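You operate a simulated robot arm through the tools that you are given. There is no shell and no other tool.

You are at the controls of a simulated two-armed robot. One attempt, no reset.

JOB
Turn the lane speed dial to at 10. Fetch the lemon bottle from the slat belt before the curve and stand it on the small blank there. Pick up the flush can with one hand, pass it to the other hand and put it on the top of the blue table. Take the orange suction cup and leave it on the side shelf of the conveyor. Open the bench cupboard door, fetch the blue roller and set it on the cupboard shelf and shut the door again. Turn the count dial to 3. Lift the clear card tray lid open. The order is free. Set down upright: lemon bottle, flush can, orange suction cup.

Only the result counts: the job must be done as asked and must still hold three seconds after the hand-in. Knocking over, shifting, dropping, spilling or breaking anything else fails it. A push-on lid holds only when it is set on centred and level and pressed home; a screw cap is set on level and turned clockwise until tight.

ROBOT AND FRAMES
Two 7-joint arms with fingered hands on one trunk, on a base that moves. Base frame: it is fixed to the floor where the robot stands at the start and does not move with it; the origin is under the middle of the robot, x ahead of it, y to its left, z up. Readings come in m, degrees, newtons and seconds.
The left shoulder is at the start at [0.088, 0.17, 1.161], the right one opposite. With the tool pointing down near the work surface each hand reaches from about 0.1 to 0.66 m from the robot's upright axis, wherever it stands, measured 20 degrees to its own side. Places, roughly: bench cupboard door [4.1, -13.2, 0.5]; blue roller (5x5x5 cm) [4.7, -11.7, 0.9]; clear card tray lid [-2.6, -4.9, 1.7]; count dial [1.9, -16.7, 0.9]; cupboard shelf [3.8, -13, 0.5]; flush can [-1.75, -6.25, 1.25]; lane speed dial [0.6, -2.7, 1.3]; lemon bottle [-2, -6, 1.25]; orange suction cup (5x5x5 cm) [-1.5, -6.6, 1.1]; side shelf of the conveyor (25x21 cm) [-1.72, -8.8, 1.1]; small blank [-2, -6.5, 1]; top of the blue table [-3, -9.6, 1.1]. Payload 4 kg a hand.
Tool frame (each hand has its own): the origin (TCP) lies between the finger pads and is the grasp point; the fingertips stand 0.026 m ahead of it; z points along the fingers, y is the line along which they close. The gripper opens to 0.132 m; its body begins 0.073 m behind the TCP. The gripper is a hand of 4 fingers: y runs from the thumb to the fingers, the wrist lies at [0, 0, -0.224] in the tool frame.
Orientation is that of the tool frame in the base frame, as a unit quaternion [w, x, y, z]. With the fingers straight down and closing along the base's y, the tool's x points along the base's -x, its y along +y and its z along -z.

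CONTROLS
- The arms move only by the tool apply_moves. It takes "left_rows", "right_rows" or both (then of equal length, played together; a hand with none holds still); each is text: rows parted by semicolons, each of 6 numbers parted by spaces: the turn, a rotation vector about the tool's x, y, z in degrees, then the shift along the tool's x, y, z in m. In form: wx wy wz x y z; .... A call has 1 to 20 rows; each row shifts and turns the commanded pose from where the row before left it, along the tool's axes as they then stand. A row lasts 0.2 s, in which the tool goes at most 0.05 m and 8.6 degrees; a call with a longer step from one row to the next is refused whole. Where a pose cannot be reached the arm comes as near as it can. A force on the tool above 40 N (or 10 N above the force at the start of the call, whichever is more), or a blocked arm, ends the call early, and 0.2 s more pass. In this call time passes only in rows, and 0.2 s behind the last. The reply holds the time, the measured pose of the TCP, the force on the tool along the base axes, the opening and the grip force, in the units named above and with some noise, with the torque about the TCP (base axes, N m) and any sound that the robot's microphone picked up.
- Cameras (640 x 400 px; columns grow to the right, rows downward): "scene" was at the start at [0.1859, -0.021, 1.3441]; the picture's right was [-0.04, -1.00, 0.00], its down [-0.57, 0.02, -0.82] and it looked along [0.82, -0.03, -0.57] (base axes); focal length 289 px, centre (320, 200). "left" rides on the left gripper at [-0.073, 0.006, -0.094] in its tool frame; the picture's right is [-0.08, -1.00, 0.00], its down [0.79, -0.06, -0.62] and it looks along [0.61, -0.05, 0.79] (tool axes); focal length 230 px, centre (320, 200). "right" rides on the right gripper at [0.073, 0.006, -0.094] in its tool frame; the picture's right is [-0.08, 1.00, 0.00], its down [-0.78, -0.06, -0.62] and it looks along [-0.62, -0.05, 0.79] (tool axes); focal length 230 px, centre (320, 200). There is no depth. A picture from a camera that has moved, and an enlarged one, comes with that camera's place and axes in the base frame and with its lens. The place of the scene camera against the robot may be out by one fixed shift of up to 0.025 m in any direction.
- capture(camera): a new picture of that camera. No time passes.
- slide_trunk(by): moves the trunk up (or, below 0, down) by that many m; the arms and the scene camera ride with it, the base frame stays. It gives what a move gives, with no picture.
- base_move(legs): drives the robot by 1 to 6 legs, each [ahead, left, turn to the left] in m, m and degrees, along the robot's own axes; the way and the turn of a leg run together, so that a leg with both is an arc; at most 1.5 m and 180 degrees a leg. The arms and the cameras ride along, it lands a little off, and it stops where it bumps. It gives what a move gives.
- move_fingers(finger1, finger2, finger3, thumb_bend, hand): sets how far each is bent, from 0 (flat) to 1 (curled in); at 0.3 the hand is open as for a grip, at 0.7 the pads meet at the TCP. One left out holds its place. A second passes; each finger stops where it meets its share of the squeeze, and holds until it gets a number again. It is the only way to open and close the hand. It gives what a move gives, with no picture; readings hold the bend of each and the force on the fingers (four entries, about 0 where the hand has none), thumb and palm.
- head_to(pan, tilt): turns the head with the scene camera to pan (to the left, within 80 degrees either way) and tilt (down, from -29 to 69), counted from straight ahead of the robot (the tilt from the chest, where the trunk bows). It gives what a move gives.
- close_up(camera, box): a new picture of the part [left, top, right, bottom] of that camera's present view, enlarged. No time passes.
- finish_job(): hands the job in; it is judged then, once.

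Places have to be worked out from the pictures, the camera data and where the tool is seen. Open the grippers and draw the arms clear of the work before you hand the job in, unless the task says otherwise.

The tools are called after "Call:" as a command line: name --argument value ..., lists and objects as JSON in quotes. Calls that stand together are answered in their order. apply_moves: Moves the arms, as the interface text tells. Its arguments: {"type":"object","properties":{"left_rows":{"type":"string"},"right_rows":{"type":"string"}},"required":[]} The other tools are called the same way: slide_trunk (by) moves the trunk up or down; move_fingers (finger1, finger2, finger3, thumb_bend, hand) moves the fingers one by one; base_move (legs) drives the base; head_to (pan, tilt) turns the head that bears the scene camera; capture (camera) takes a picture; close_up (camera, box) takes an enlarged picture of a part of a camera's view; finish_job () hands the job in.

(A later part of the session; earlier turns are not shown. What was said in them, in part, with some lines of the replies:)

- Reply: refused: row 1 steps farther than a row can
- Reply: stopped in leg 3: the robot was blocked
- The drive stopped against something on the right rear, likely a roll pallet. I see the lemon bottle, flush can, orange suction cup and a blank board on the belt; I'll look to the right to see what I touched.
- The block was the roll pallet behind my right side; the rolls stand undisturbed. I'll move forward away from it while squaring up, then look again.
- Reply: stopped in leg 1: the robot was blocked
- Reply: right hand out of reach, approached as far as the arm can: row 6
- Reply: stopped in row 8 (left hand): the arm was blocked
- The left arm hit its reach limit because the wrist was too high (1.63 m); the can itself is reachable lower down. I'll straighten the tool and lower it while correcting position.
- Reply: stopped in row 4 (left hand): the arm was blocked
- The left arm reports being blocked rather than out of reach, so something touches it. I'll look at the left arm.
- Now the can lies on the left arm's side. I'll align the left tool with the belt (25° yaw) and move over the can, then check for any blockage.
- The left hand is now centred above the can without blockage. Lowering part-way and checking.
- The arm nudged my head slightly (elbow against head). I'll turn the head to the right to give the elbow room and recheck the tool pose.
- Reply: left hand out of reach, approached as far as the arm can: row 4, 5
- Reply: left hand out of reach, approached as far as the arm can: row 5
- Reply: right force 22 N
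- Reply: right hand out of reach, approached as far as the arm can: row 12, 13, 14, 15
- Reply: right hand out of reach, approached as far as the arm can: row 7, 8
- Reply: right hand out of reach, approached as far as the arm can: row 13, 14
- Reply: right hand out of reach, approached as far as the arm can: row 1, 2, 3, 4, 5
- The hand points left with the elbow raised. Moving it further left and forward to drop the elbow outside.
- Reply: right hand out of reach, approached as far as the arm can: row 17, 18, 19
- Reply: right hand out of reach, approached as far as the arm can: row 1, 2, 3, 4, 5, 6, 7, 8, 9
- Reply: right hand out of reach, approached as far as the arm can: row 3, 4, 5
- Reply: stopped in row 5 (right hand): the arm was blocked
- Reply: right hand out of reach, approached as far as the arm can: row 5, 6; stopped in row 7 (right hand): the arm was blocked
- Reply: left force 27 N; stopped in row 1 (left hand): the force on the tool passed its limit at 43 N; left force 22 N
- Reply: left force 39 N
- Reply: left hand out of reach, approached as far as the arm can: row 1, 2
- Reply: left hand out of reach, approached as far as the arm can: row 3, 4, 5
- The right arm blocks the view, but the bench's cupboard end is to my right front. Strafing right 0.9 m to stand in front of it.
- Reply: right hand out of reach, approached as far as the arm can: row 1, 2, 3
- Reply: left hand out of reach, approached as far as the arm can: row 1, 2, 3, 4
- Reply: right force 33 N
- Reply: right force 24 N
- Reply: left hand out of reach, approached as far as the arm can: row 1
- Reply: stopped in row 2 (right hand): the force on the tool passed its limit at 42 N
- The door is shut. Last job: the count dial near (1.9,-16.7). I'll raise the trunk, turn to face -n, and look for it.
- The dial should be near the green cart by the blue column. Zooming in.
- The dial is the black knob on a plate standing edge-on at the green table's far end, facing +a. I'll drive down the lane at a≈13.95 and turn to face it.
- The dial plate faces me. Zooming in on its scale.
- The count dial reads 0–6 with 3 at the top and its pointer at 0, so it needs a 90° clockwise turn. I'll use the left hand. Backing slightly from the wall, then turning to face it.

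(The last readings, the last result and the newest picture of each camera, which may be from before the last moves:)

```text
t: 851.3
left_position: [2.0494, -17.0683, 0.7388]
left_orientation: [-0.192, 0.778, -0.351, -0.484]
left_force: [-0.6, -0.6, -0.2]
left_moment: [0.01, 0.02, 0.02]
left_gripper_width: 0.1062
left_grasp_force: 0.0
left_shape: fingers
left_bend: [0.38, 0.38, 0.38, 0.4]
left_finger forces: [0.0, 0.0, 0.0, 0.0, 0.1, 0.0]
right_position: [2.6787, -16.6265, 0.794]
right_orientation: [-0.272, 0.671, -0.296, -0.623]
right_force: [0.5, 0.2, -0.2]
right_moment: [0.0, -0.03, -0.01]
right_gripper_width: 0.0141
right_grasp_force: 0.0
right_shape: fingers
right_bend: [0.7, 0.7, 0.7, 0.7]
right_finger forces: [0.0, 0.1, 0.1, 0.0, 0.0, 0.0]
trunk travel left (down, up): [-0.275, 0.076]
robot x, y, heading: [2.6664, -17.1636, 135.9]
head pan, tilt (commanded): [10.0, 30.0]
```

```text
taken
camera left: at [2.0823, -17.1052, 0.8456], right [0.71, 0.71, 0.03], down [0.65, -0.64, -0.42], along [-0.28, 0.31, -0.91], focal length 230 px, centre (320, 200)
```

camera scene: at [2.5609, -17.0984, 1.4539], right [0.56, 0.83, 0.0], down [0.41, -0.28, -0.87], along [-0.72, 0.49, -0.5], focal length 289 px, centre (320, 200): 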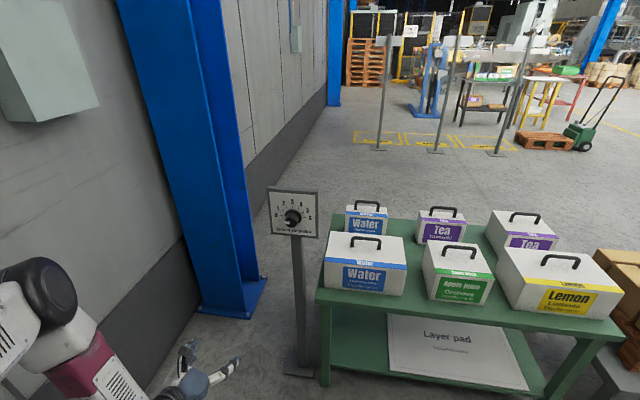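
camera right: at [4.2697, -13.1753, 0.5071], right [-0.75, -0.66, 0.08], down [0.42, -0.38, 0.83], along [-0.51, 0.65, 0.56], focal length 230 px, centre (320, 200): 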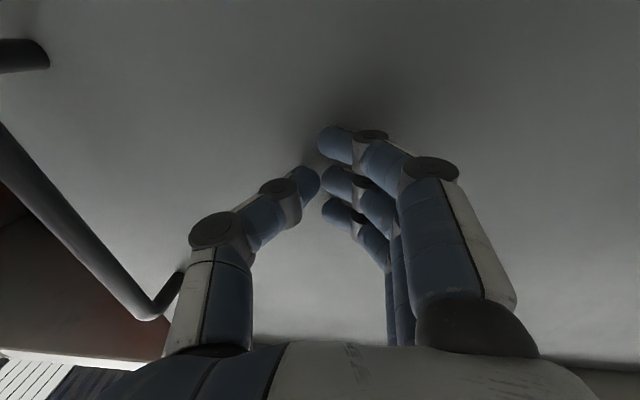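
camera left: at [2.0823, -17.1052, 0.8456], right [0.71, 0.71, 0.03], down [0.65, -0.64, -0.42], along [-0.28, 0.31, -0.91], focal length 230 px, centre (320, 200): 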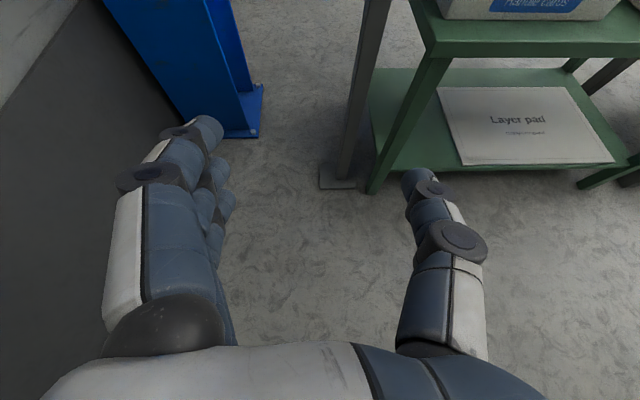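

Dial triangulated at about (a 13.162, n -10.514, z 0.949). I'll level the left hand, raise it to dial height and shift right to line up.

Call:
apply_moves --left_rows "0 -6.8 0 0 0 0; 0 -6.8 0 0 0 0; 0 -6.8 0 0 0 0; 0 -6.8 0 0 0 0; 0 0 0 -0.04 -0.02 0; 0 0 0 -0.04 -0.02 0; 0 0 0 -0.04 -0.02 0; 0 0 0 -0.04 -0.02 0; 0 0 0 -0.04 -0.02 0; 0 0 0 0 0 0"

Call:
capture --camera "left"

Call:
capture --camera "scene"

```text
t: 853.5
left_position: [2.1269, -16.9931, 0.9356]
left_orientation: [0.269, -0.643, 0.297, 0.653]
left_force: [-0.2, 1.2, 0.0]
left_moment: [0.01, 0.0, -0.02]
left_gripper_width: 0.1066
left_grasp_force: 0.1
left_shape: fingers
left_bend: [0.38, 0.38, 0.38, 0.4]
left_finger forces: [0.1, 0.0, 0.0, 0.1, 0.0, 0.0]
right_position: [2.6777, -16.6268, 0.7944]
right_orientation: [-0.271, 0.672, -0.295, -0.623]
right_force: [-0.2, 0.0, -0.3]
right_moment: [0.01, 0.0, 0.02]
right_gripper_width: 0.0141
right_grasp_force: 0.0
right_shape: fingers
right_bend: [0.7, 0.7, 0.7, 0.7]
right_finger forces: [0.1, 0.0, 0.0, 0.0, 0.0, 0.0]
trunk travel left (down, up): [-0.275, 0.076]
robot x, y, heading: [2.6663, -17.1625, 135.8]
head pan, tilt (commanded): [10.0, 30.0]
```

```text
taken
camera left: at [2.1884, -17.0633, 1.0077], right [0.73, 0.68, 0.04], down [0.44, -0.43, -0.79], along [-0.52, 0.59, -0.62], focal length 230 px, centre (320, 200)
```

left: 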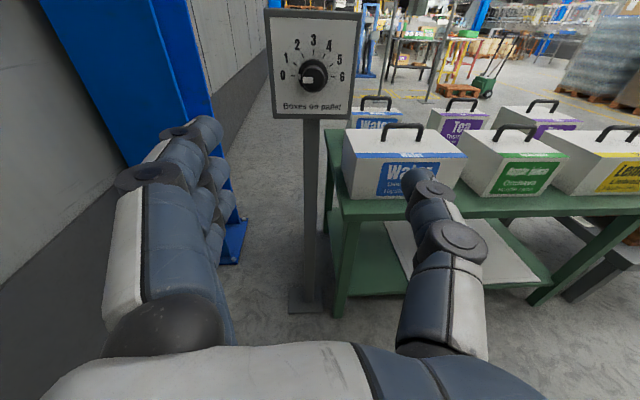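

```text
taken
camera scene: at [2.5607, -17.0986, 1.4538], right [0.56, 0.83, 0.0], down [0.41, -0.28, -0.87], along [-0.72, 0.49, -0.5], focal length 289 px, centre (320, 200)
```

scene: 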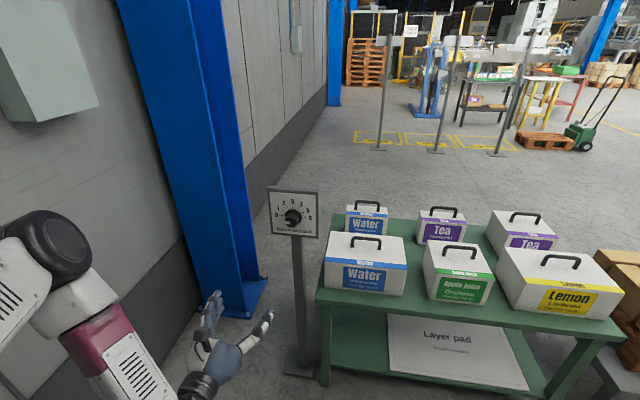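

The hand is aligned with the dial. Advancing 0.14 m for a closer look and parallax.

Call:
close_up --camera "left" --box '[250, 0, 380, 120]'

Call:
apply_moves --left_rows "0 0 0 0 0 0.04; 0 0 0 0 0 0.04; 0 0 0 0 0 0.04; 0 0 0 0 0 0.02; 0 0 0 0 0 0"

Call:
capture --camera "left"

Call:
close_up --camera "left" --box '[230, 0, 410, 150]'

```text
3.33 times, centred on (315, 60) of left
camera zoom: at [2.1884, -17.0633, 1.0077], right [0.73, 0.68, 0.04], down [0.44, -0.43, -0.79], along [-0.52, 0.59, -0.62], focal length 767 px, centre (337, 667)
```

zoom: 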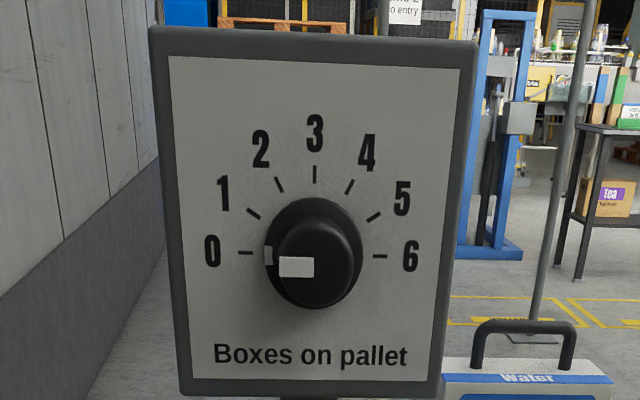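

```text
t: 854.7
left_position: [2.0338, -16.8908, 0.933]
left_orientation: [0.269, -0.643, 0.296, 0.653]
left_force: [-1.0, -0.7, 0.3]
left_moment: [0.0, 0.02, 0.02]
left_gripper_width: 0.1067
left_grasp_force: 0.1
left_shape: fingers
left_bend: [0.38, 0.38, 0.38, 0.4]
left_finger forces: [0.0, 0.1, 0.0, 0.0, 0.0, 0.0]
right_position: [2.6773, -16.6248, 0.7938]
right_orientation: [-0.272, 0.671, -0.296, -0.623]
right_force: [-0.4, -0.1, 0.7]
right_moment: [-0.01, -0.02, 0.03]
right_gripper_width: 0.0141
right_grasp_force: 0.1
right_shape: fingers
right_bend: [0.7, 0.7, 0.7, 0.7]
right_finger forces: [0.0, 0.1, 0.0, 0.0, 0.0, 0.0]
trunk travel left (down, up): [-0.275, 0.076]
robot x, y, heading: [2.6641, -17.1653, 135.8]
head pan, tilt (commanded): [10.0, 30.0]
```

```text
taken
camera left: at [2.095, -16.9619, 1.0067], right [0.73, 0.68, 0.04], down [0.44, -0.43, -0.79], along [-0.52, 0.59, -0.62], focal length 230 px, centre (320, 200)
```

left: 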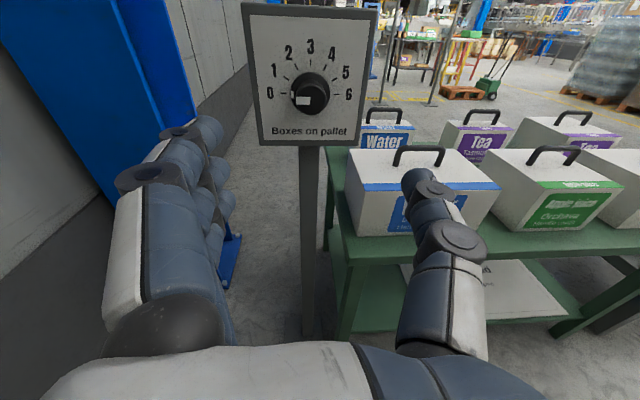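

```text
2.67 times, centred on (320, 75) of left
camera zoom: at [2.095, -16.9619, 1.0067], right [0.73, 0.68, 0.04], down [0.44, -0.43, -0.79], along [-0.52, 0.59, -0.62], focal length 614 px, centre (320, 533)
```

zoom: 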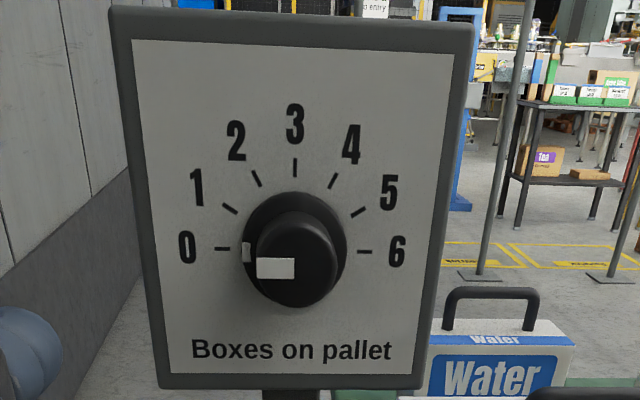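

Parallax gives the dial plate at a≈13.12, n≈-10.512, z≈0.921. I'll pre-shape the fingers, align, and roll the hand -45° while approaching.

Call:
move_fingers --hand "left" --finger1 0.42 --finger2 0.42 --finger3 0.42 --thumb_bend 0.42

Call:
apply_moves --left_rows "0 0 0 0.012 0.016 0; 0 0 -7.5 0 0 0.02; 0 0 -7.5 0 0 0.02; 0 0 -7.5 0 0 0.02; 0 0 -7.5 0 0 0.02; 0 0 -7.5 0 0 0.02; 0 0 -7.5 0 0 0.02; 0 0 0 0 0 0"

Call:
capture --camera "left"

Call:
capture --camera "scene"

```text
t: 855.7
left_position: [2.0348, -16.8924, 0.9339]
left_orientation: [0.27, -0.643, 0.297, 0.653]
left_force: [0.0, 0.2, 0.0]
left_moment: [-0.01, 0.0, -0.02]
left_gripper_width: 0.0981
left_grasp_force: 0.1
left_shape: fingers
left_bend: [0.42, 0.42, 0.42, 0.42]
left_finger forces: [0.0, 0.1, 0.0, 0.1, 0.0, 0.0]
right_position: [2.6782, -16.6258, 0.7947]
right_orientation: [-0.272, 0.672, -0.296, -0.623]
right_force: [0.0, 0.4, -0.4]
right_moment: [0.03, -0.02, 0.0]
right_gripper_width: 0.0145
right_grasp_force: 0.0
right_shape: fingers
right_bend: [0.7, 0.7, 0.7, 0.7]
right_finger forces: [0.0, 0.0, 0.0, 0.0, 0.1, 0.0]
trunk travel left (down, up): [-0.275, 0.076]
robot x, y, heading: [2.6622, -17.1627, 136.0]
head pan, tilt (commanded): [10.0, 30.0]
```

```text
t: 857.5
left_position: [1.9403, -16.8146, 0.9205]
left_orientation: [-0.499, 0.707, -0.027, -0.5]
left_force: [-0.2, -1.2, -0.5]
left_moment: [0.01, 0.01, 0.01]
left_gripper_width: 0.0979
left_grasp_force: 0.1
left_shape: fingers
left_bend: [0.42, 0.42, 0.42, 0.42]
left_finger forces: [0.0, 0.1, 0.0, 0.0, 0.0, 0.0]
right_position: [2.678, -16.6251, 0.7942]
right_orientation: [-0.272, 0.672, -0.296, -0.622]
right_force: [0.3, 0.4, 0.3]
right_moment: [-0.01, 0.0, -0.02]
right_gripper_width: 0.0139
right_grasp_force: 0.1
right_shape: fingers
right_bend: [0.7, 0.7, 0.7, 0.7]
right_finger forces: [0.1, 0.1, 0.1, 0.0, 0.0, 0.0]
trunk travel left (down, up): [-0.275, 0.076]
robot x, y, heading: [2.6599, -17.1625, 135.7]
head pan, tilt (commanded): [10.0, 30.0]
```

```text
taken
camera left: at [1.9635, -16.9197, 0.9706], right [0.5, 0.46, 0.73], down [0.84, -0.06, -0.53], along [-0.2, 0.88, -0.42], focal length 230 px, centre (320, 200)
```

left: 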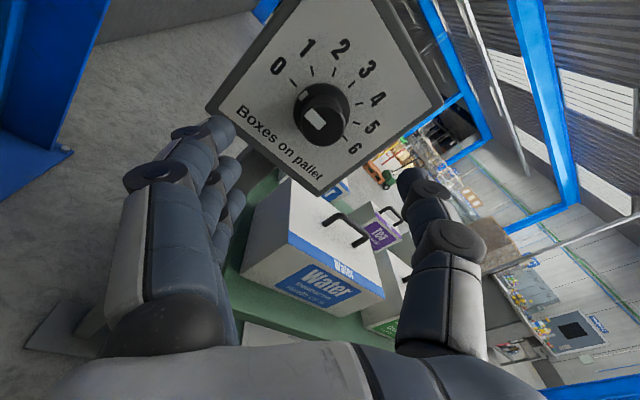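

```text
taken
camera scene: at [2.5609, -17.0986, 1.4539], right [0.56, 0.83, 0.0], down [0.41, -0.28, -0.87], along [-0.72, 0.49, -0.5], focal length 289 px, centre (320, 200)
```

scene: 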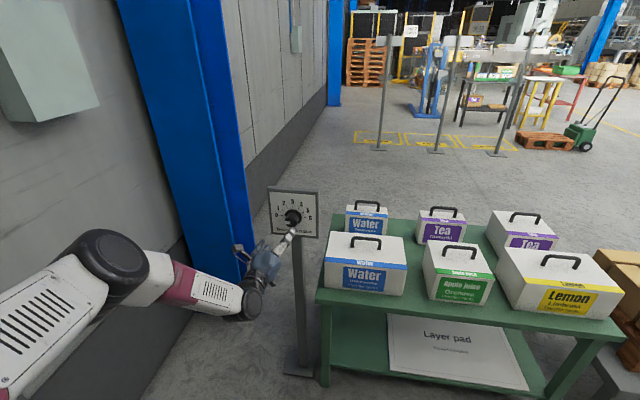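

Well centred: the dial lies on the tool axis. Advancing to flank the knob.

Call:
apply_moves --left_rows "0 0 0 0 0 0.04; 0 0 0 0 0 0.035; 0 0 0 0 0 0.025; 0 0 0 0 0 0"

Call:
capture --camera "left"

```text
t: 858.5
left_position: [1.8836, -16.7506, 0.9288]
left_orientation: [-0.499, 0.708, -0.028, -0.499]
left_force: [0.3, -0.7, 0.4]
left_moment: [0.01, 0.0, 0.01]
left_gripper_width: 0.0977
left_grasp_force: 0.0
left_shape: fingers
left_bend: [0.42, 0.42, 0.42, 0.42]
left_finger forces: [0.0, 0.0, 0.0, 0.0, 0.0, 0.0]
left hand out of reach, approached as far as the arm can: row 3
right_position: [2.6774, -16.6258, 0.7942]
right_orientation: [-0.272, 0.671, -0.296, -0.623]
right_force: [-0.5, 0.4, 0.5]
right_moment: [0.02, 0.03, 0.0]
right_gripper_width: 0.0139
right_grasp_force: 0.1
right_shape: fingers
right_bend: [0.7, 0.7, 0.7, 0.7]
right_finger forces: [0.0, 0.1, 0.0, 0.0, 0.1, 0.0]
trunk travel left (down, up): [-0.275, 0.076]
robot x, y, heading: [2.6633, -17.1624, 135.9]
head pan, tilt (commanded): [10.0, 30.0]
```

```text
taken
camera left: at [1.9089, -16.8558, 0.9781], right [0.5, 0.46, 0.73], down [0.84, -0.06, -0.53], along [-0.2, 0.88, -0.42], focal length 230 px, centre (320, 200)
```

left: 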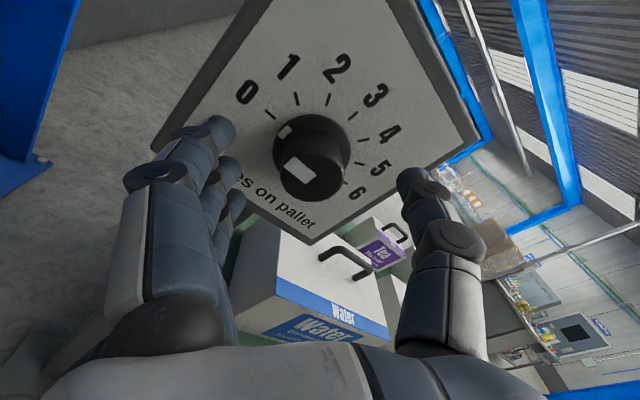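

At the arm's reach limit. I'll pull the hand back 0.1 m, move the base 0.18 m forward, and approach again.

Call:
apply_moves --left_rows "0 0 0 0 0 -0.04; 0 0 0 0 0 -0.04; 0 0 0 0 0 -0.04; 0 0 0 0 0 -0.04; 0 0 0 0 0 -0.04; 0 0 0 0 0 -0.03; 0 0 0 0 0 0"

Call:
base_move --legs '[[0.18, 0, -0.5]]'

Call:
capture --camera "left"

```text
t: 860.1
left_position: [2.0397, -16.9208, 0.927]
left_orientation: [-0.498, 0.708, -0.027, -0.5]
left_force: [0.2, -0.1, 0.3]
left_moment: [0.02, -0.03, -0.04]
left_gripper_width: 0.0978
left_grasp_force: 0.1
left_shape: fingers
left_bend: [0.42, 0.42, 0.42, 0.42]
left_finger forces: [0.1, 0.0, 0.1, 0.0, 0.1, 0.0]
right_position: [2.6771, -16.6268, 0.7938]
right_orientation: [-0.271, 0.672, -0.295, -0.623]
right_force: [-0.3, 0.8, 0.0]
right_moment: [0.01, -0.03, 0.0]
right_gripper_width: 0.0143
right_grasp_force: 0.0
right_shape: fingers
right_bend: [0.7, 0.7, 0.7, 0.7]
right_finger forces: [0.0, 0.0, 0.0, 0.0, 0.0, 0.1]
trunk travel left (down, up): [-0.275, 0.076]
robot x, y, heading: [2.666, -17.1609, 135.7]
head pan, tilt (commanded): [10.0, 30.0]
```

```text
t: 861.6
left_position: [1.9128, -16.7902, 0.9274]
left_orientation: [-0.501, 0.708, -0.03, -0.498]
left_force: [-0.3, -0.1, 0.5]
left_moment: [0.02, 0.02, 0.02]
left_gripper_width: 0.0976
left_grasp_force: 0.1
left_shape: fingers
left_bend: [0.42, 0.42, 0.42, 0.42]
left_finger forces: [0.0, 0.0, 0.0, 0.0, 0.0, 0.0]
right_position: [2.5532, -16.5, 0.7925]
right_orientation: [-0.275, 0.67, -0.299, -0.621]
right_force: [-0.4, 0.7, 0.4]
right_moment: [-0.02, -0.02, 0.0]
right_gripper_width: 0.0143
right_grasp_force: 0.0
right_shape: fingers
right_bend: [0.7, 0.7, 0.7, 0.7]
right_finger forces: [0.1, 0.1, 0.1, 0.0, 0.0, 0.0]
trunk travel left (down, up): [-0.275, 0.076]
robot x, y, heading: [2.5329, -17.0371, 135.4]
head pan, tilt (commanded): [10.0, 30.0]
```

```text
taken
camera left: at [1.9355, -16.8952, 0.9767], right [0.5, 0.46, 0.73], down [0.84, -0.07, -0.53], along [-0.2, 0.89, -0.42], focal length 230 px, centre (320, 200)
```

left: 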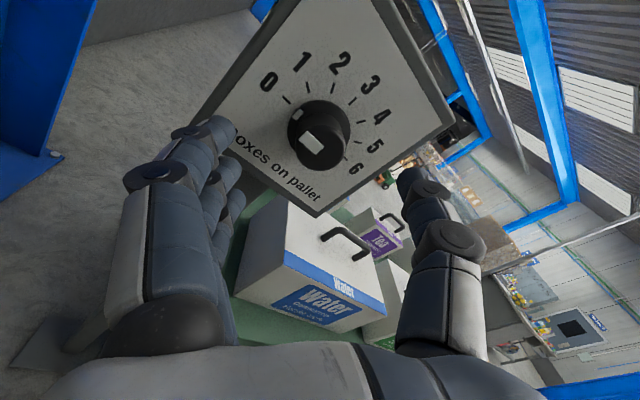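

Aligned within 3 mm, and within comfortable reach. Advancing 7 cm to flank the knob.

Call:
apply_moves --left_rows "0 0 0 0.002 0.002 0.03; 0 0 0 0 0 0.025; 0 0 0 0 0 0.014; 0 0 0 0 0 0"

Call:
capture --camera "left"

```text
t: 862.6
left_position: [1.867, -16.7387, 0.9235]
left_orientation: [-0.5, 0.707, -0.029, -0.498]
left_force: [0.1, 0.7, 0.1]
left_moment: [-0.02, 0.01, -0.01]
left_gripper_width: 0.0982
left_grasp_force: 0.0
left_shape: fingers
left_bend: [0.42, 0.42, 0.42, 0.42]
left_finger forces: [0.1, 0.0, 0.1, 0.1, 0.1, 0.1]
right_position: [2.5532, -16.5016, 0.7951]
right_orientation: [-0.274, 0.67, -0.298, -0.622]
right_force: [0.1, 0.4, 0.6]
right_moment: [-0.03, -0.01, 0.03]
right_gripper_width: 0.0141
right_grasp_force: 0.0
right_shape: fingers
right_bend: [0.7, 0.7, 0.7, 0.7]
right_finger forces: [0.1, 0.0, 0.0, 0.0, 0.1, 0.0]
trunk travel left (down, up): [-0.275, 0.076]
robot x, y, heading: [2.5351, -17.0376, 135.4]
head pan, tilt (commanded): [10.0, 30.0]
```

```text
taken
camera left: at [1.8894, -16.8446, 0.9728], right [0.5, 0.46, 0.73], down [0.84, -0.07, -0.53], along [-0.2, 0.89, -0.42], focal length 230 px, centre (320, 200)
```

left: 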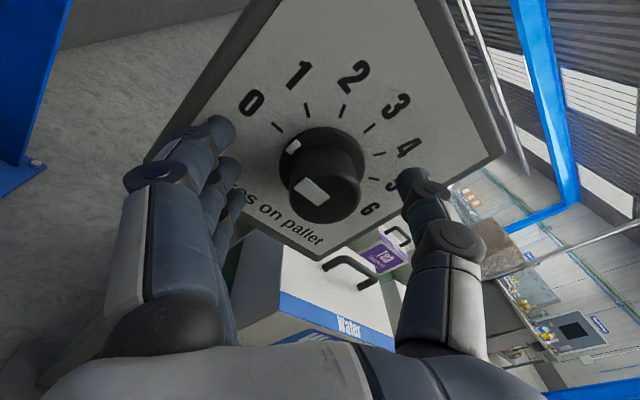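

The knob sits right at the tool centre. Closing the middle finger and thumb, then the others.

Call:
move_fingers --hand "left" --finger2 0.62 --thumb_bend 0.62

Call:
move_fingers --hand "left" --finger1 0.6 --finger2 0.66 --finger3 0.6 --thumb_bend 0.66

Call:
capture --camera "left"

```text
t: 863.6
left_position: [1.868, -16.7384, 0.9233]
left_orientation: [-0.5, 0.707, -0.031, -0.499]
left_force: [0.6, 3.5, 3.4]
left_moment: [0.05, 0.02, -0.04]
left_gripper_width: 0.0715
left_grasp_force: 3.5
left_shape: fingers
left_bend: [0.42, 0.6, 0.42, 0.6]
left_finger forces: [0.1, 1.3, 0.1, 0.0, 5.5, 0.0]
right_position: [2.5543, -16.5002, 0.7933]
right_orientation: [-0.274, 0.67, -0.298, -0.622]
right_force: [0.0, 1.3, -0.2]
right_moment: [0.0, -0.03, 0.0]
right_gripper_width: 0.0142
right_grasp_force: 0.0
right_shape: fingers
right_bend: [0.7, 0.7, 0.7, 0.7]
right_finger forces: [0.0, 0.0, 0.0, 0.1, 0.0, 0.1]
trunk travel left (down, up): [-0.275, 0.076]
robot x, y, heading: [2.5347, -17.036, 135.7]
head pan, tilt (commanded): [10.0, 30.0]
```

```text
t: 864.6
left_position: [1.868, -16.7391, 0.9235]
left_orientation: [-0.5, 0.707, -0.032, -0.499]
left_force: [0.2, 4.5, 6.1]
left_moment: [0.06, 0.03, 0.01]
left_gripper_width: 0.0426
left_grasp_force: 7.1
left_shape: fingers
left_bend: [0.6, 0.6, 0.6, 0.61]
left_finger forces: [0.1, 3.9, 0.0, 0.0, 10.2, 0.1]
right_position: [2.5533, -16.5012, 0.794]
right_orientation: [-0.274, 0.67, -0.298, -0.622]
right_force: [0.3, -0.9, 0.0]
right_moment: [0.0, 0.01, 0.04]
right_gripper_width: 0.014
right_grasp_force: 0.0
right_shape: fingers
right_bend: [0.7, 0.7, 0.7, 0.7]
right_finger forces: [0.0, 0.0, 0.0, 0.1, 0.0, 0.0]
trunk travel left (down, up): [-0.275, 0.076]
robot x, y, heading: [2.5338, -17.0379, 135.4]
head pan, tilt (commanded): [10.0, 30.0]
```

```text
taken
camera left: at [1.8899, -16.8444, 0.9733], right [0.5, 0.46, 0.73], down [0.84, -0.07, -0.54], along [-0.2, 0.89, -0.42], focal length 230 px, centre (320, 200)
```

left: 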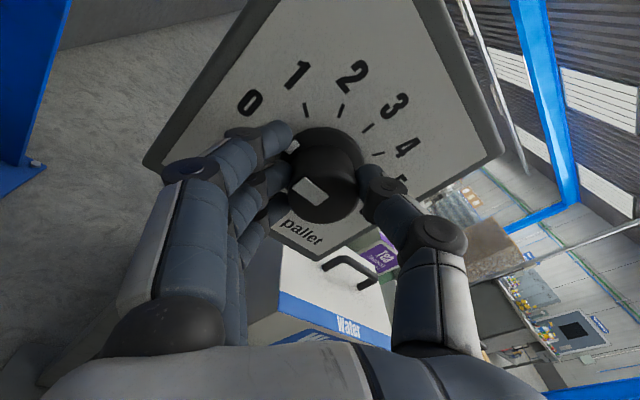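

Gripped, slightly off-centre toward the thumb; shifting 3 mm and turning the first 45°.

Call:
apply_moves --left_rows "0 0 0 0 -0.003 0; 0 0 6 0 0 0; 0 0 6 0 0 0; 0 0 6 0 0 0; 0 0 6 0 0 0; 0 0 6 0 0 0; 0 0 6 0 0 0; 0 0 6 0 0 0; 0 0 0 0 0 0"

Call:
capture --camera "left"

```text
t: 866.6
left_position: [1.868, -16.7363, 0.9262]
left_orientation: [-0.289, 0.649, -0.282, -0.644]
left_force: [4.1, 8.3, 2.9]
left_moment: [0.09, 0.01, -0.1]
left_gripper_width: 0.0437
left_grasp_force: 8.2
left_shape: fingers
left_bend: [0.6, 0.61, 0.6, 0.61]
left_finger forces: [0.0, 3.6, 0.0, 0.1, 11.9, 0.0]
right_position: [2.5542, -16.501, 0.7935]
right_orientation: [-0.273, 0.67, -0.298, -0.622]
right_force: [-0.9, -0.3, 0.0]
right_moment: [-0.01, 0.03, -0.02]
right_gripper_width: 0.0142
right_grasp_force: 0.1
right_shape: fingers
right_bend: [0.7, 0.7, 0.7, 0.7]
right_finger forces: [0.1, 0.0, 0.0, 0.1, 0.1, 0.0]
trunk travel left (down, up): [-0.275, 0.076]
robot x, y, heading: [2.5384, -17.0361, 135.8]
head pan, tilt (commanded): [10.0, 30.0]
```

```text
taken
camera left: at [1.9267, -16.8102, 0.9999], right [0.74, 0.67, 0.09], down [0.47, -0.41, -0.78], along [-0.49, 0.62, -0.62], focal length 230 px, centre (320, 200)
```

left: 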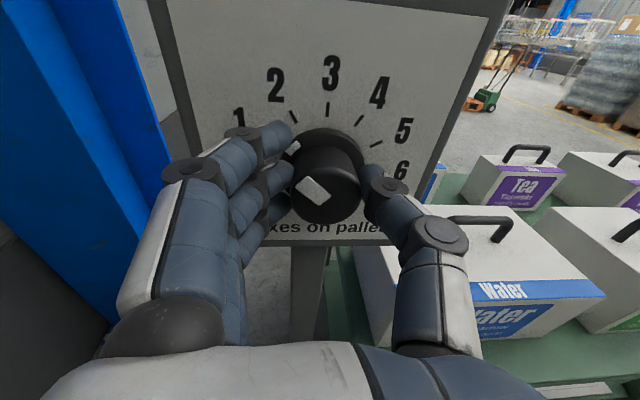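

Turned about 42°; the knob follows. Turning the remaining 48°.

Call:
apply_moves --left_rows "0 0 6 0 0 0; 0 0 6 0 0 0; 0 0 6 0 0 0; 0 0 6 0 0 0; 0 0 6 0 0 0; 0 0 6 0 0 0; 0 0 6 0 0 0; 0 0 6 0 0 0; 0 0 0 0 0 0"

Call:
capture --camera "left"

Call:
close_up --camera "scene" --box '[240, 170, 360, 270]'

```text
t: 868.6
left_position: [1.8685, -16.7385, 0.9247]
left_orientation: [0.0, -0.479, 0.522, 0.706]
left_force: [8.4, 5.0, -7.5]
left_moment: [-0.14, -0.12, -0.22]
left_gripper_width: 0.0476
left_grasp_force: 9.2
left_shape: fingers
left_bend: [0.6, 0.63, 0.6, 0.6]
left_finger forces: [0.0, 2.6, 0.0, 0.0, 15.5, 0.1]
right_position: [2.5537, -16.4999, 0.793]
right_orientation: [-0.274, 0.67, -0.298, -0.622]
right_force: [-0.1, -0.5, 0.1]
right_moment: [0.01, 0.04, 0.04]
right_gripper_width: 0.014
right_grasp_force: 0.1
right_shape: fingers
right_bend: [0.7, 0.7, 0.7, 0.7]
right_finger forces: [0.1, 0.1, 0.1, 0.0, 0.1, 0.1]
trunk travel left (down, up): [-0.275, 0.076]
robot x, y, heading: [2.5316, -17.0409, 135.4]
head pan, tilt (commanded): [10.0, 30.0]
```

```text
taken
camera left: at [1.9676, -16.7737, 0.9785], right [0.54, 0.49, -0.68], down [0.02, -0.82, -0.57], along [-0.84, 0.3, -0.46], focal length 230 px, centre (320, 200)
```

left: 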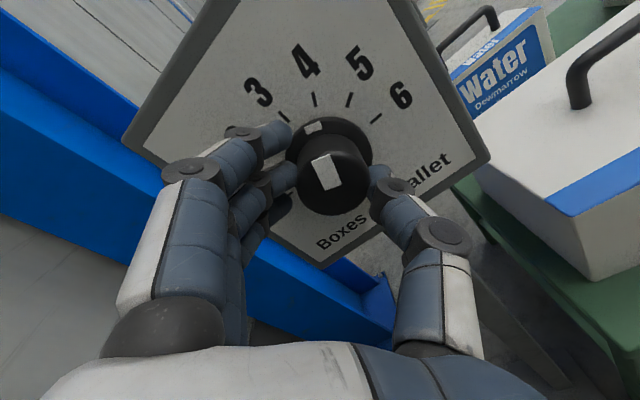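

```text
4.00 times, centred on (300, 220) of scene
camera zoom: at [2.4332, -16.971, 1.4538], right [0.57, 0.82, 0.0], down [0.41, -0.28, -0.87], along [-0.71, 0.49, -0.5], focal length 1156 px, centre (400, 120)
```

zoom: 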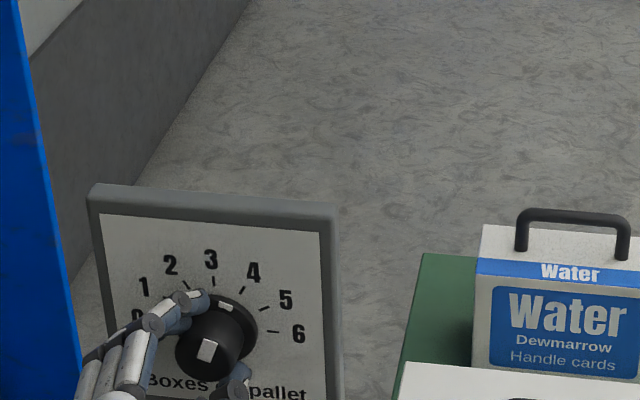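

The pointer seems past 3, perhaps near 3.5. I'll release, back off and read it squarely.

Call:
move_fingers --hand "left" --finger1 0.42 --finger2 0.42 --finger3 0.42 --thumb_bend 0.42

Call:
close_up --camera "scene" --box '[220, 190, 320, 260]'

Call:
apply_moves --left_rows "0 0 0 0 0 -0.03; 0 0 0 0 0 -0.03; 0 0 -7.5 0 0 -0.02; 0 0 -7.5 0 0 0; 0 0 -7.5 0 0 0; 0 0 -7.5 0 0 0; 0 0 -7.5 0 0 0; 0 0 -7.5 0 0 0; 0 0 0 0 0 0"

Call:
close_up --camera "left" --box '[230, 20, 410, 170]'

```text
t: 869.6
left_position: [1.8679, -16.7388, 0.9267]
left_orientation: [0.001, -0.478, 0.522, 0.706]
left_force: [-0.2, -0.5, -0.3]
left_moment: [0.04, 0.0, 0.0]
left_gripper_width: 0.0965
left_grasp_force: 0.1
left_shape: fingers
left_bend: [0.42, 0.42, 0.42, 0.42]
left_finger forces: [0.0, 0.0, 0.1, 0.1, 0.0, 0.0]
right_position: [2.5544, -16.5009, 0.7945]
right_orientation: [-0.273, 0.671, -0.298, -0.621]
right_force: [0.1, -0.4, -0.7]
right_moment: [0.01, -0.01, 0.0]
right_gripper_width: 0.0141
right_grasp_force: 0.1
right_shape: fingers
right_bend: [0.7, 0.7, 0.7, 0.7]
right_finger forces: [0.1, 0.0, 0.0, 0.0, 0.1, 0.0]
trunk travel left (down, up): [-0.275, 0.076]
robot x, y, heading: [2.5339, -17.0363, 135.6]
head pan, tilt (commanded): [10.0, 30.0]
```

```text
5.71 times, centred on (270, 225) of scene
camera zoom: at [2.433, -16.9722, 1.4539], right [0.57, 0.82, 0.0], down [0.41, -0.28, -0.87], along [-0.71, 0.49, -0.5], focal length 1652 px, centre (606, 57)
```

zoom: 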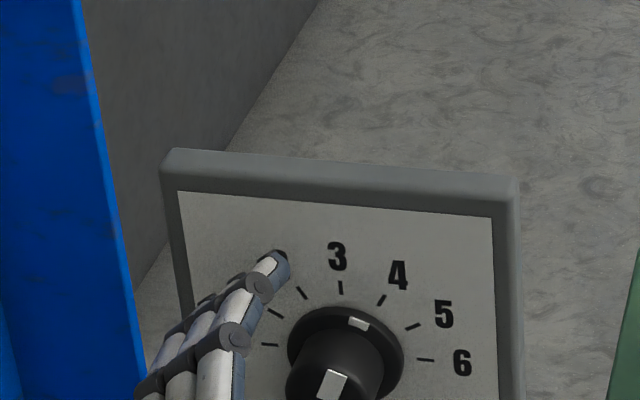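

```text
t: 871.6
left_position: [1.9231, -16.7968, 0.928]
left_orientation: [0.273, -0.642, 0.298, 0.651]
left_force: [0.0, -0.4, -0.6]
left_moment: [0.01, 0.03, -0.01]
left_gripper_width: 0.0967
left_grasp_force: 0.0
left_shape: fingers
left_bend: [0.42, 0.42, 0.42, 0.42]
left_finger forces: [0.0, 0.0, 0.0, 0.0, 0.0, 0.0]
right_position: [2.5536, -16.5004, 0.7942]
right_orientation: [-0.274, 0.671, -0.298, -0.622]
right_force: [0.2, -0.9, -0.2]
right_moment: [0.04, -0.01, -0.02]
right_gripper_width: 0.0143
right_grasp_force: 0.0
right_shape: fingers
right_bend: [0.7, 0.7, 0.7, 0.7]
right_finger forces: [0.0, 0.0, 0.0, 0.0, 0.0, 0.0]
trunk travel left (down, up): [-0.275, 0.076]
robot x, y, heading: [2.5361, -17.0353, 135.3]
head pan, tilt (commanded): [10.0, 30.0]
```

```text
2.67 times, centred on (320, 95) of left
camera zoom: at [1.9827, -16.8677, 0.9998], right [0.74, 0.67, 0.04], down [0.44, -0.44, -0.79], along [-0.51, 0.6, -0.62], focal length 614 px, centre (320, 480)
```

zoom: 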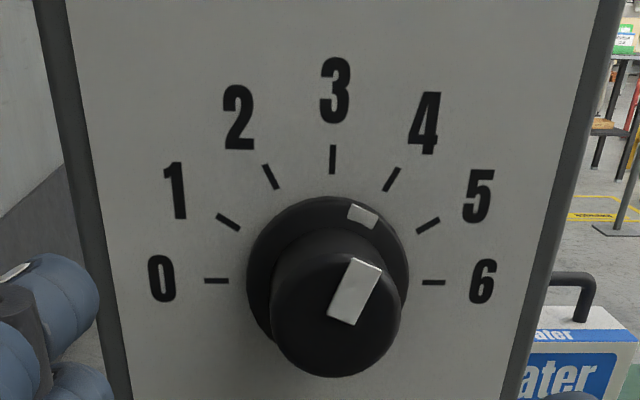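

Read squarely, the pointer now stands at 4: the knob rolled extra in the fingers. I'll regrip and turn it back about 30°.

Call:
apply_moves --left_rows "0 0 7.5 0 0 0; 0 0 7.5 0 0 0.03; 0 0 0 0 0 0.03; 0 0 0 0 0 0.02; 0 0 0 0 0 0"

Call:
capture --camera "left"

```text
t: 872.8
left_position: [1.869, -16.7381, 0.9259]
left_orientation: [0.185, -0.597, 0.381, 0.682]
left_force: [-0.8, -0.2, -0.3]
left_moment: [-0.02, -0.01, 0.0]
left_gripper_width: 0.0965
left_grasp_force: 0.1
left_shape: fingers
left_bend: [0.42, 0.42, 0.42, 0.42]
left_finger forces: [0.1, 0.1, 0.0, 0.0, 0.1, 0.0]
right_position: [2.5527, -16.5006, 0.7935]
right_orientation: [-0.274, 0.67, -0.298, -0.622]
right_force: [0.0, -0.4, -0.1]
right_moment: [0.01, 0.02, 0.03]
right_gripper_width: 0.0143
right_grasp_force: 0.2
right_shape: fingers
right_bend: [0.7, 0.7, 0.7, 0.7]
right_finger forces: [0.0, 0.0, 0.0, 0.0, 0.0, 0.0]
trunk travel left (down, up): [-0.275, 0.076]
robot x, y, heading: [2.5338, -17.0353, 135.4]
head pan, tilt (commanded): [10.0, 30.0]
```

```text
taken
camera left: at [1.9429, -16.7959, 0.9973], right [0.72, 0.66, -0.22], down [0.29, -0.58, -0.77], along [-0.63, 0.49, -0.6], focal length 230 px, centre (320, 200)
```

left: 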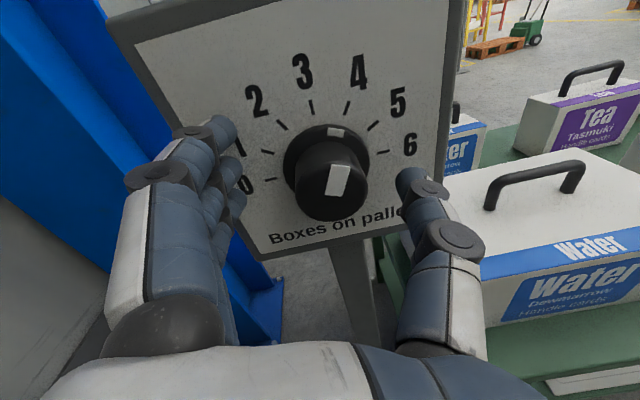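

The knob is actually ~9 mm above and 6 mm toward the thumb from the tool axis, which explains the rolling. Re-centring before gripping.

Call:
apply_moves --left_rows "0 0 0 -0.008 -0.006 -0.01; 0 0 0 0 0 0.01; 0 0 0 0 0 0"

Call:
capture --camera "left"

```text
t: 873.6
left_position: [1.8747, -16.732, 0.9326]
left_orientation: [0.186, -0.597, 0.381, 0.681]
left_force: [0.2, -0.5, 0.3]
left_moment: [-0.02, 0.0, -0.02]
left_gripper_width: 0.0967
left_grasp_force: 0.1
left_shape: fingers
left_bend: [0.42, 0.42, 0.42, 0.42]
left_finger forces: [0.0, 0.0, 0.0, 0.0, 0.1, 0.1]
right_position: [2.5532, -16.5007, 0.7938]
right_orientation: [-0.274, 0.67, -0.298, -0.622]
right_force: [0.4, -0.8, -0.3]
right_moment: [0.03, 0.03, 0.01]
right_gripper_width: 0.0142
right_grasp_force: 0.0
right_shape: fingers
right_bend: [0.7, 0.7, 0.7, 0.7]
right_finger forces: [0.0, 0.0, 0.0, 0.1, 0.1, 0.0]
trunk travel left (down, up): [-0.275, 0.076]
robot x, y, heading: [2.5369, -17.037, 135.8]
head pan, tilt (commanded): [10.0, 30.0]
```

```text
taken
camera left: at [1.9489, -16.7906, 1.0037], right [0.72, 0.66, -0.22], down [0.29, -0.57, -0.77], along [-0.63, 0.49, -0.6], focal length 230 px, centre (320, 200)
```

left: 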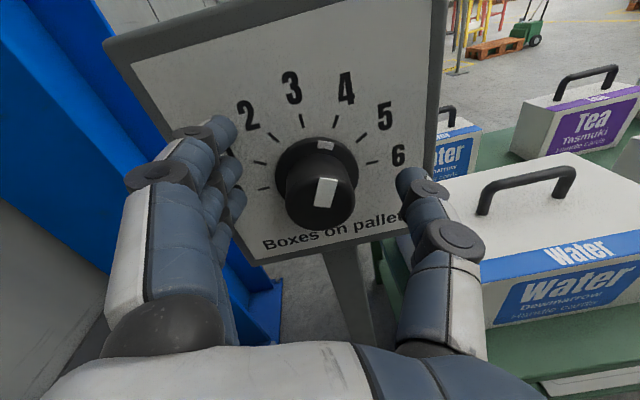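

Centred now. Gripping and checking the balance of forces.

Call:
move_fingers --hand "left" --finger2 0.62 --thumb_bend 0.62

Call:
capture --camera "left"

```text
t: 874.6
left_position: [1.8751, -16.7325, 0.9321]
left_orientation: [0.185, -0.597, 0.38, 0.682]
left_force: [1.1, 1.6, 0.1]
left_moment: [0.0, 0.0, -0.01]
left_gripper_width: 0.068
left_grasp_force: 2.4
left_shape: fingers
left_bend: [0.42, 0.6, 0.42, 0.61]
left_finger forces: [0.0, 1.4, 0.0, 0.0, 2.3, 0.0]
right_position: [2.5533, -16.5011, 0.7948]
right_orientation: [-0.274, 0.67, -0.298, -0.622]
right_force: [0.5, 0.4, -0.8]
right_moment: [-0.01, 0.0, -0.01]
right_gripper_width: 0.0142
right_grasp_force: 0.0
right_shape: fingers
right_bend: [0.7, 0.7, 0.7, 0.7]
right_finger forces: [0.0, 0.0, 0.1, 0.1, 0.0, 0.0]
trunk travel left (down, up): [-0.275, 0.076]
robot x, y, heading: [2.5369, -17.0396, 135.7]
head pan, tilt (commanded): [10.0, 30.0]
```

```text
taken
camera left: at [1.949, -16.7903, 1.0036], right [0.72, 0.66, -0.22], down [0.29, -0.58, -0.77], along [-0.63, 0.49, -0.6], focal length 230 px, centre (320, 200)
```

left: 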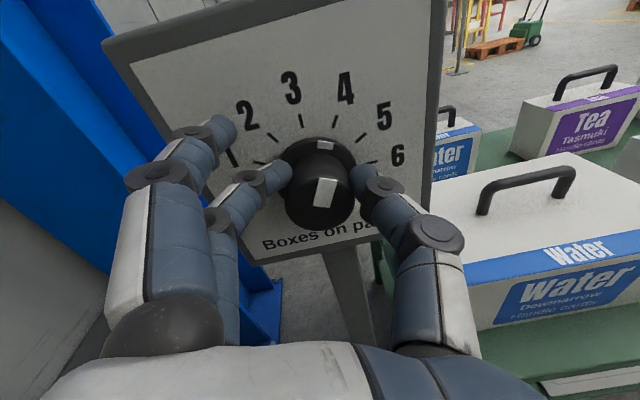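

Balanced grip. Tightening and turning back 30°.

Call:
move_fingers --hand "left" --finger2 0.66 --thumb_bend 0.66

Call:
apply_moves --left_rows "0 0 -6 0 0 0; 0 0 -6 0 0 0; 0 0 -6 0 0 0; 0 0 -6 0 0 0; 0 0 -6 0 0 0; 0 0 0 0 0 0"

Call:
close_up --camera "left" --box '[210, 50, 420, 230]'

```text
t: 875.6
left_position: [1.8745, -16.7326, 0.9321]
left_orientation: [0.184, -0.597, 0.38, 0.682]
left_force: [1.2, 3.8, 0.9]
left_moment: [0.02, -0.01, -0.04]
left_gripper_width: 0.0667
left_grasp_force: 5.3
left_shape: fingers
left_bend: [0.42, 0.6, 0.42, 0.63]
left_finger forces: [0.1, 3.6, 0.0, 0.0, 6.5, 0.0]
right_position: [2.5532, -16.5006, 0.7927]
right_orientation: [-0.274, 0.67, -0.299, -0.622]
right_force: [0.7, 0.0, -0.5]
right_moment: [0.0, -0.01, -0.01]
right_gripper_width: 0.0142
right_grasp_force: 0.1
right_shape: fingers
right_bend: [0.7, 0.7, 0.7, 0.7]
right_finger forces: [0.0, 0.0, 0.1, 0.1, 0.0, 0.0]
trunk travel left (down, up): [-0.275, 0.076]
robot x, y, heading: [2.5362, -17.0376, 135.4]
head pan, tilt (commanded): [10.0, 30.0]
```

```text
t: 877.0
left_position: [1.8744, -16.7329, 0.9328]
left_orientation: [-0.355, 0.675, -0.212, -0.611]
left_force: [-6.5, -5.3, 7.5]
left_moment: [0.0, 0.19, 0.26]
left_gripper_width: 0.0628
left_grasp_force: 6.1
left_shape: fingers
left_bend: [0.42, 0.59, 0.42, 0.64]
left_finger forces: [0.0, 10.5, 0.1, 0.1, 3.0, 0.0]
right_position: [2.5526, -16.5026, 0.7954]
right_orientation: [-0.274, 0.67, -0.297, -0.623]
right_force: [0.0, 0.6, 0.2]
right_moment: [0.0, -0.01, 0.01]
right_gripper_width: 0.0141
right_grasp_force: 0.1
right_shape: fingers
right_bend: [0.7, 0.7, 0.7, 0.7]
right_finger forces: [0.1, 0.1, 0.0, 0.0, 0.0, 0.1]
trunk travel left (down, up): [-0.275, 0.076]
robot x, y, heading: [2.5391, -17.0369, 135.6]
head pan, tilt (commanded): [10.0, 30.0]
```

```text
2.22 times, centred on (315, 140) of left
camera zoom: at [1.9208, -16.817, 1.0027], right [0.7, 0.65, 0.3], down [0.59, -0.3, -0.75], along [-0.4, 0.7, -0.59], focal length 511 px, centre (331, 333)
```

zoom: 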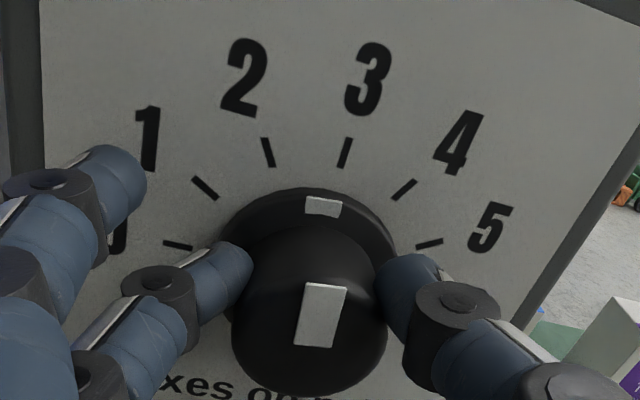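

The pointer is just short of 3 (about 2.9). Nudging +3°, then releasing to check.

Call:
apply_moves --left_rows "0 0 3 0 0 0; 0 0 0 0 0 0"

Call:
move_fingers --hand "left" --finger1 0.42 --finger2 0.42 --finger3 0.42 --thumb_bend 0.42

Call:
apply_moves --left_rows "0 0 0 0 0 -0.03; 0 0 0 0 0 -0.03; 0 0 6 0 0 -0.02; 0 0 6 0 0 0; 0 0 0 0 0 0"

Call:
close_up --camera "left" --box '[230, 20, 410, 170]'

```text
t: 877.6
left_position: [1.8763, -16.7338, 0.9316]
left_orientation: [-0.338, 0.669, -0.23, -0.621]
left_force: [-5.7, -4.7, 6.9]
left_moment: [0.02, 0.18, 0.24]
left_gripper_width: 0.0624
left_grasp_force: 6.4
left_shape: fingers
left_bend: [0.42, 0.59, 0.42, 0.64]
left_finger forces: [0.0, 10.1, 0.0, 0.0, 2.8, 0.0]
right_position: [2.5532, -16.5012, 0.794]
right_orientation: [-0.275, 0.669, -0.299, -0.622]
right_force: [-0.3, -0.5, 0.0]
right_moment: [-0.02, 0.02, 0.0]
right_gripper_width: 0.014
right_grasp_force: 0.1
right_shape: fingers
right_bend: [0.7, 0.7, 0.7, 0.7]
right_finger forces: [0.0, 0.1, 0.0, 0.1, 0.1, 0.1]
trunk travel left (down, up): [-0.275, 0.076]
robot x, y, heading: [2.5374, -17.0357, 135.4]
head pan, tilt (commanded): [10.0, 30.0]
```

```text
t: 878.6
left_position: [1.8742, -16.7324, 0.9328]
left_orientation: [-0.338, 0.67, -0.229, -0.62]
left_force: [-0.2, 0.0, -0.9]
left_moment: [0.0, 0.01, 0.02]
left_gripper_width: 0.0963
left_grasp_force: 0.0
left_shape: fingers
left_bend: [0.42, 0.42, 0.42, 0.42]
left_finger forces: [0.0, 0.0, 0.0, 0.0, 0.0, 0.1]
right_position: [2.553, -16.5003, 0.794]
right_orientation: [-0.274, 0.67, -0.299, -0.622]
right_force: [-0.2, 0.6, 0.1]
right_moment: [-0.02, -0.01, 0.0]
right_gripper_width: 0.0141
right_grasp_force: 0.0
right_shape: fingers
right_bend: [0.7, 0.7, 0.7, 0.7]
right_finger forces: [0.0, 0.0, 0.0, 0.0, 0.1, 0.0]
trunk travel left (down, up): [-0.275, 0.076]
robot x, y, heading: [2.536, -17.0355, 135.6]
head pan, tilt (commanded): [10.0, 30.0]
```

```text
t: 879.8
left_position: [1.9279, -16.7904, 0.9328]
left_orientation: [0.271, -0.642, 0.298, 0.652]
left_force: [-0.3, 0.5, -0.1]
left_moment: [0.0, 0.01, -0.01]
left_gripper_width: 0.0968
left_grasp_force: 0.1
left_shape: fingers
left_bend: [0.42, 0.42, 0.42, 0.42]
left_finger forces: [0.1, 0.0, 0.0, 0.0, 0.0, 0.0]
right_position: [2.5524, -16.4999, 0.7927]
right_orientation: [-0.275, 0.67, -0.299, -0.621]
right_force: [0.1, 0.6, 0.4]
right_moment: [-0.01, -0.01, -0.01]
right_gripper_width: 0.0142
right_grasp_force: 0.1
right_shape: fingers
right_bend: [0.7, 0.7, 0.7, 0.7]
right_finger forces: [0.0, 0.1, 0.0, 0.1, 0.0, 0.0]
trunk travel left (down, up): [-0.275, 0.076]
robot x, y, heading: [2.5358, -17.0364, 135.2]
head pan, tilt (commanded): [10.0, 30.0]
```

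```text
2.67 times, centred on (320, 95) of left
camera zoom: at [1.9885, -16.8616, 1.0053], right [0.74, 0.67, 0.04], down [0.44, -0.44, -0.79], along [-0.51, 0.6, -0.62], focal length 614 px, centre (320, 480)
```

zoom: 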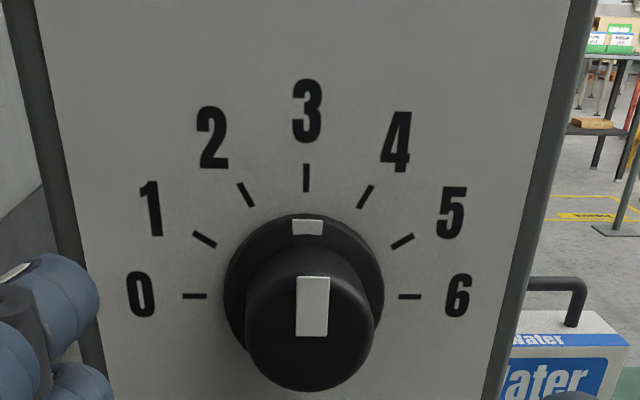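

The pointer now stands exactly on 3. I'll open both hands and draw clear of the dial before handing in.

Call:
base_move --legs '[[-0.4, 0, 0]]'

Call:
move_fingers --hand "right" --finger1 0.3 --finger2 0.3 --finger3 0.3 --thumb_bend 0.3

Call:
move_fingers --hand "left" --finger1 0.3 --finger2 0.3 --finger3 0.3 --thumb_bend 0.3

Call:
capture --camera "scene"

Call:
close_up --camera "scene" --box '[260, 140, 380, 240]'

```text
t: 882.2
left_position: [2.2037, -17.0666, 0.9316]
left_orientation: [0.269, -0.643, 0.296, 0.653]
left_force: [-0.1, 0.9, 0.3]
left_moment: [-0.01, -0.01, 0.0]
left_gripper_width: 0.0966
left_grasp_force: 0.0
left_shape: fingers
left_bend: [0.42, 0.42, 0.42, 0.42]
left_finger forces: [0.1, 0.0, 0.1, 0.0, 0.0, 0.0]
right_position: [2.827, -16.7714, 0.7944]
right_orientation: [-0.272, 0.671, -0.296, -0.623]
right_force: [-0.1, 1.0, 0.2]
right_moment: [0.04, 0.0, 0.0]
right_gripper_width: 0.0142
right_grasp_force: 0.0
right_shape: fingers
right_bend: [0.7, 0.7, 0.7, 0.7]
right_finger forces: [0.0, 0.0, 0.0, 0.1, 0.1, 0.0]
trunk travel left (down, up): [-0.275, 0.076]
robot x, y, heading: [2.8148, -17.3087, 135.8]
head pan, tilt (commanded): [10.0, 30.0]
```

```text
t: 883.2
left_position: [2.2033, -17.0657, 0.9324]
left_orientation: [0.27, -0.643, 0.297, 0.653]
left_force: [-0.4, -0.1, 0.0]
left_moment: [-0.03, 0.0, 0.03]
left_gripper_width: 0.0964
left_grasp_force: 0.1
left_shape: fingers
left_bend: [0.42, 0.42, 0.42, 0.42]
left_finger forces: [0.1, 0.0, 0.0, 0.0, 0.0, 0.0]
right_position: [2.8262, -16.7714, 0.7939]
right_orientation: [-0.272, 0.671, -0.296, -0.623]
right_force: [0.2, 0.0, 0.5]
right_moment: [-0.02, 0.0, 0.02]
right_gripper_width: 0.1359
right_grasp_force: 0.1
right_shape: fingers
right_bend: [0.3, 0.3, 0.3, 0.3]
right_finger forces: [0.0, 0.1, 0.0, 0.1, 0.0, 0.0]
trunk travel left (down, up): [-0.275, 0.076]
robot x, y, heading: [2.811, -17.3034, 136.0]
head pan, tilt (commanded): [10.0, 30.0]
```

```text
t: 884.2
left_position: [2.2045, -17.0659, 0.9314]
left_orientation: [0.269, -0.643, 0.297, 0.653]
left_force: [0.6, 0.1, -0.2]
left_moment: [-0.03, 0.01, 0.02]
left_gripper_width: 0.1357
left_grasp_force: 0.1
left_shape: fingers
left_bend: [0.3, 0.3, 0.3, 0.3]
left_finger forces: [0.0, 0.1, 0.0, 0.0, 0.1, 0.0]
right_position: [2.8264, -16.7721, 0.7938]
right_orientation: [-0.271, 0.672, -0.295, -0.623]
right_force: [0.2, -0.1, 1.0]
right_moment: [0.03, 0.03, 0.02]
right_gripper_width: 0.1358
right_grasp_force: 0.0
right_shape: fingers
right_bend: [0.3, 0.3, 0.3, 0.3]
right_finger forces: [0.0, 0.0, 0.1, 0.1, 0.1, 0.0]
trunk travel left (down, up): [-0.275, 0.076]
robot x, y, heading: [2.8148, -17.3113, 135.9]
head pan, tilt (commanded): [10.0, 30.0]
```

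```text
taken
camera scene: at [2.7099, -17.244, 1.4539], right [0.56, 0.83, 0.0], down [0.41, -0.28, -0.87], along [-0.72, 0.49, -0.5], focal length 289 px, centre (320, 200)
```

scene: 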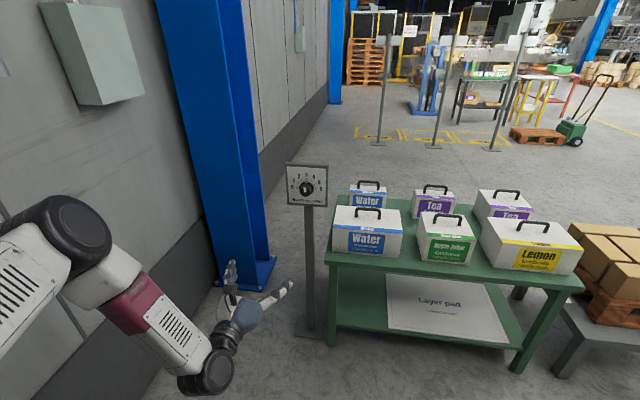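

```text
4.00 times, centred on (320, 190) of scene
camera zoom: at [2.7099, -17.244, 1.4539], right [0.56, 0.83, 0.0], down [0.41, -0.28, -0.87], along [-0.72, 0.49, -0.5], focal length 1156 px, centre (320, 240)
```

zoom: 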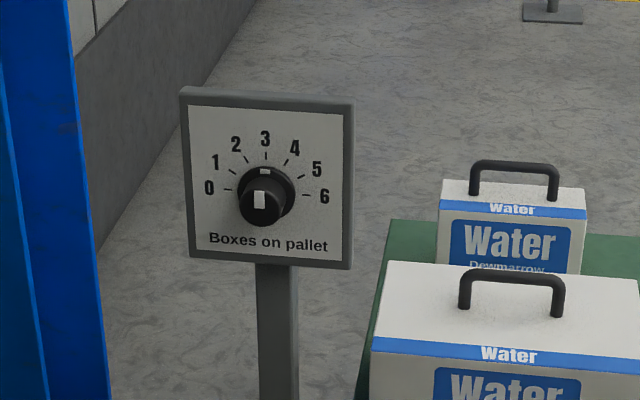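

Both dials are set, the lid is open, and lemon bottle, can and cup stood upright when last seen. The roller is in the shut cupboard, my hands are open and clear. Handing in.

Call:
finish_job

```text
The job is handed in.
```

I've handed the job in. All seven tasks are done, though I set each one down at a different time and didn't go back to recheck every object at the end.

| Task | Result when I last saw it |
|---|---|
| Lane speed dial | Pointer lines up with the 10 mark. |
| Lemon bottle | Standing upright on the small blank. |
| Flush can | Picked up with the left hand, passed to the right in mid-air, now upright on the blue table. |
| Orange suction cup | Upright near the middle of the conveyor's side shelf. |
| Blue roller | Standing on the cupboard shelf next to a grease jar that was already there. The door is shut; I pushed until it stopped at about 42 N. |
| Count dial | Pointer on the 3 mark. I first overshot to 4 and turned it back. |
| Clear card tray lid | Open, leaning past vertical against its stop, and it stays up on its own. |

- **Roll pallet:** early on, the robot's base bumped the pallet of label rolls near the labeller and was blocked by it. The rolls looked undisturbed afterwards, but I can't say for certain that nothing shifted.
- **Suction cup:** I pressed it onto the shelf harder than I meant to (43 N). While opening, the left thumb also pressed against the shelf. The cup was standing upright after both.

Both hands are open and the arms are clear of the work.
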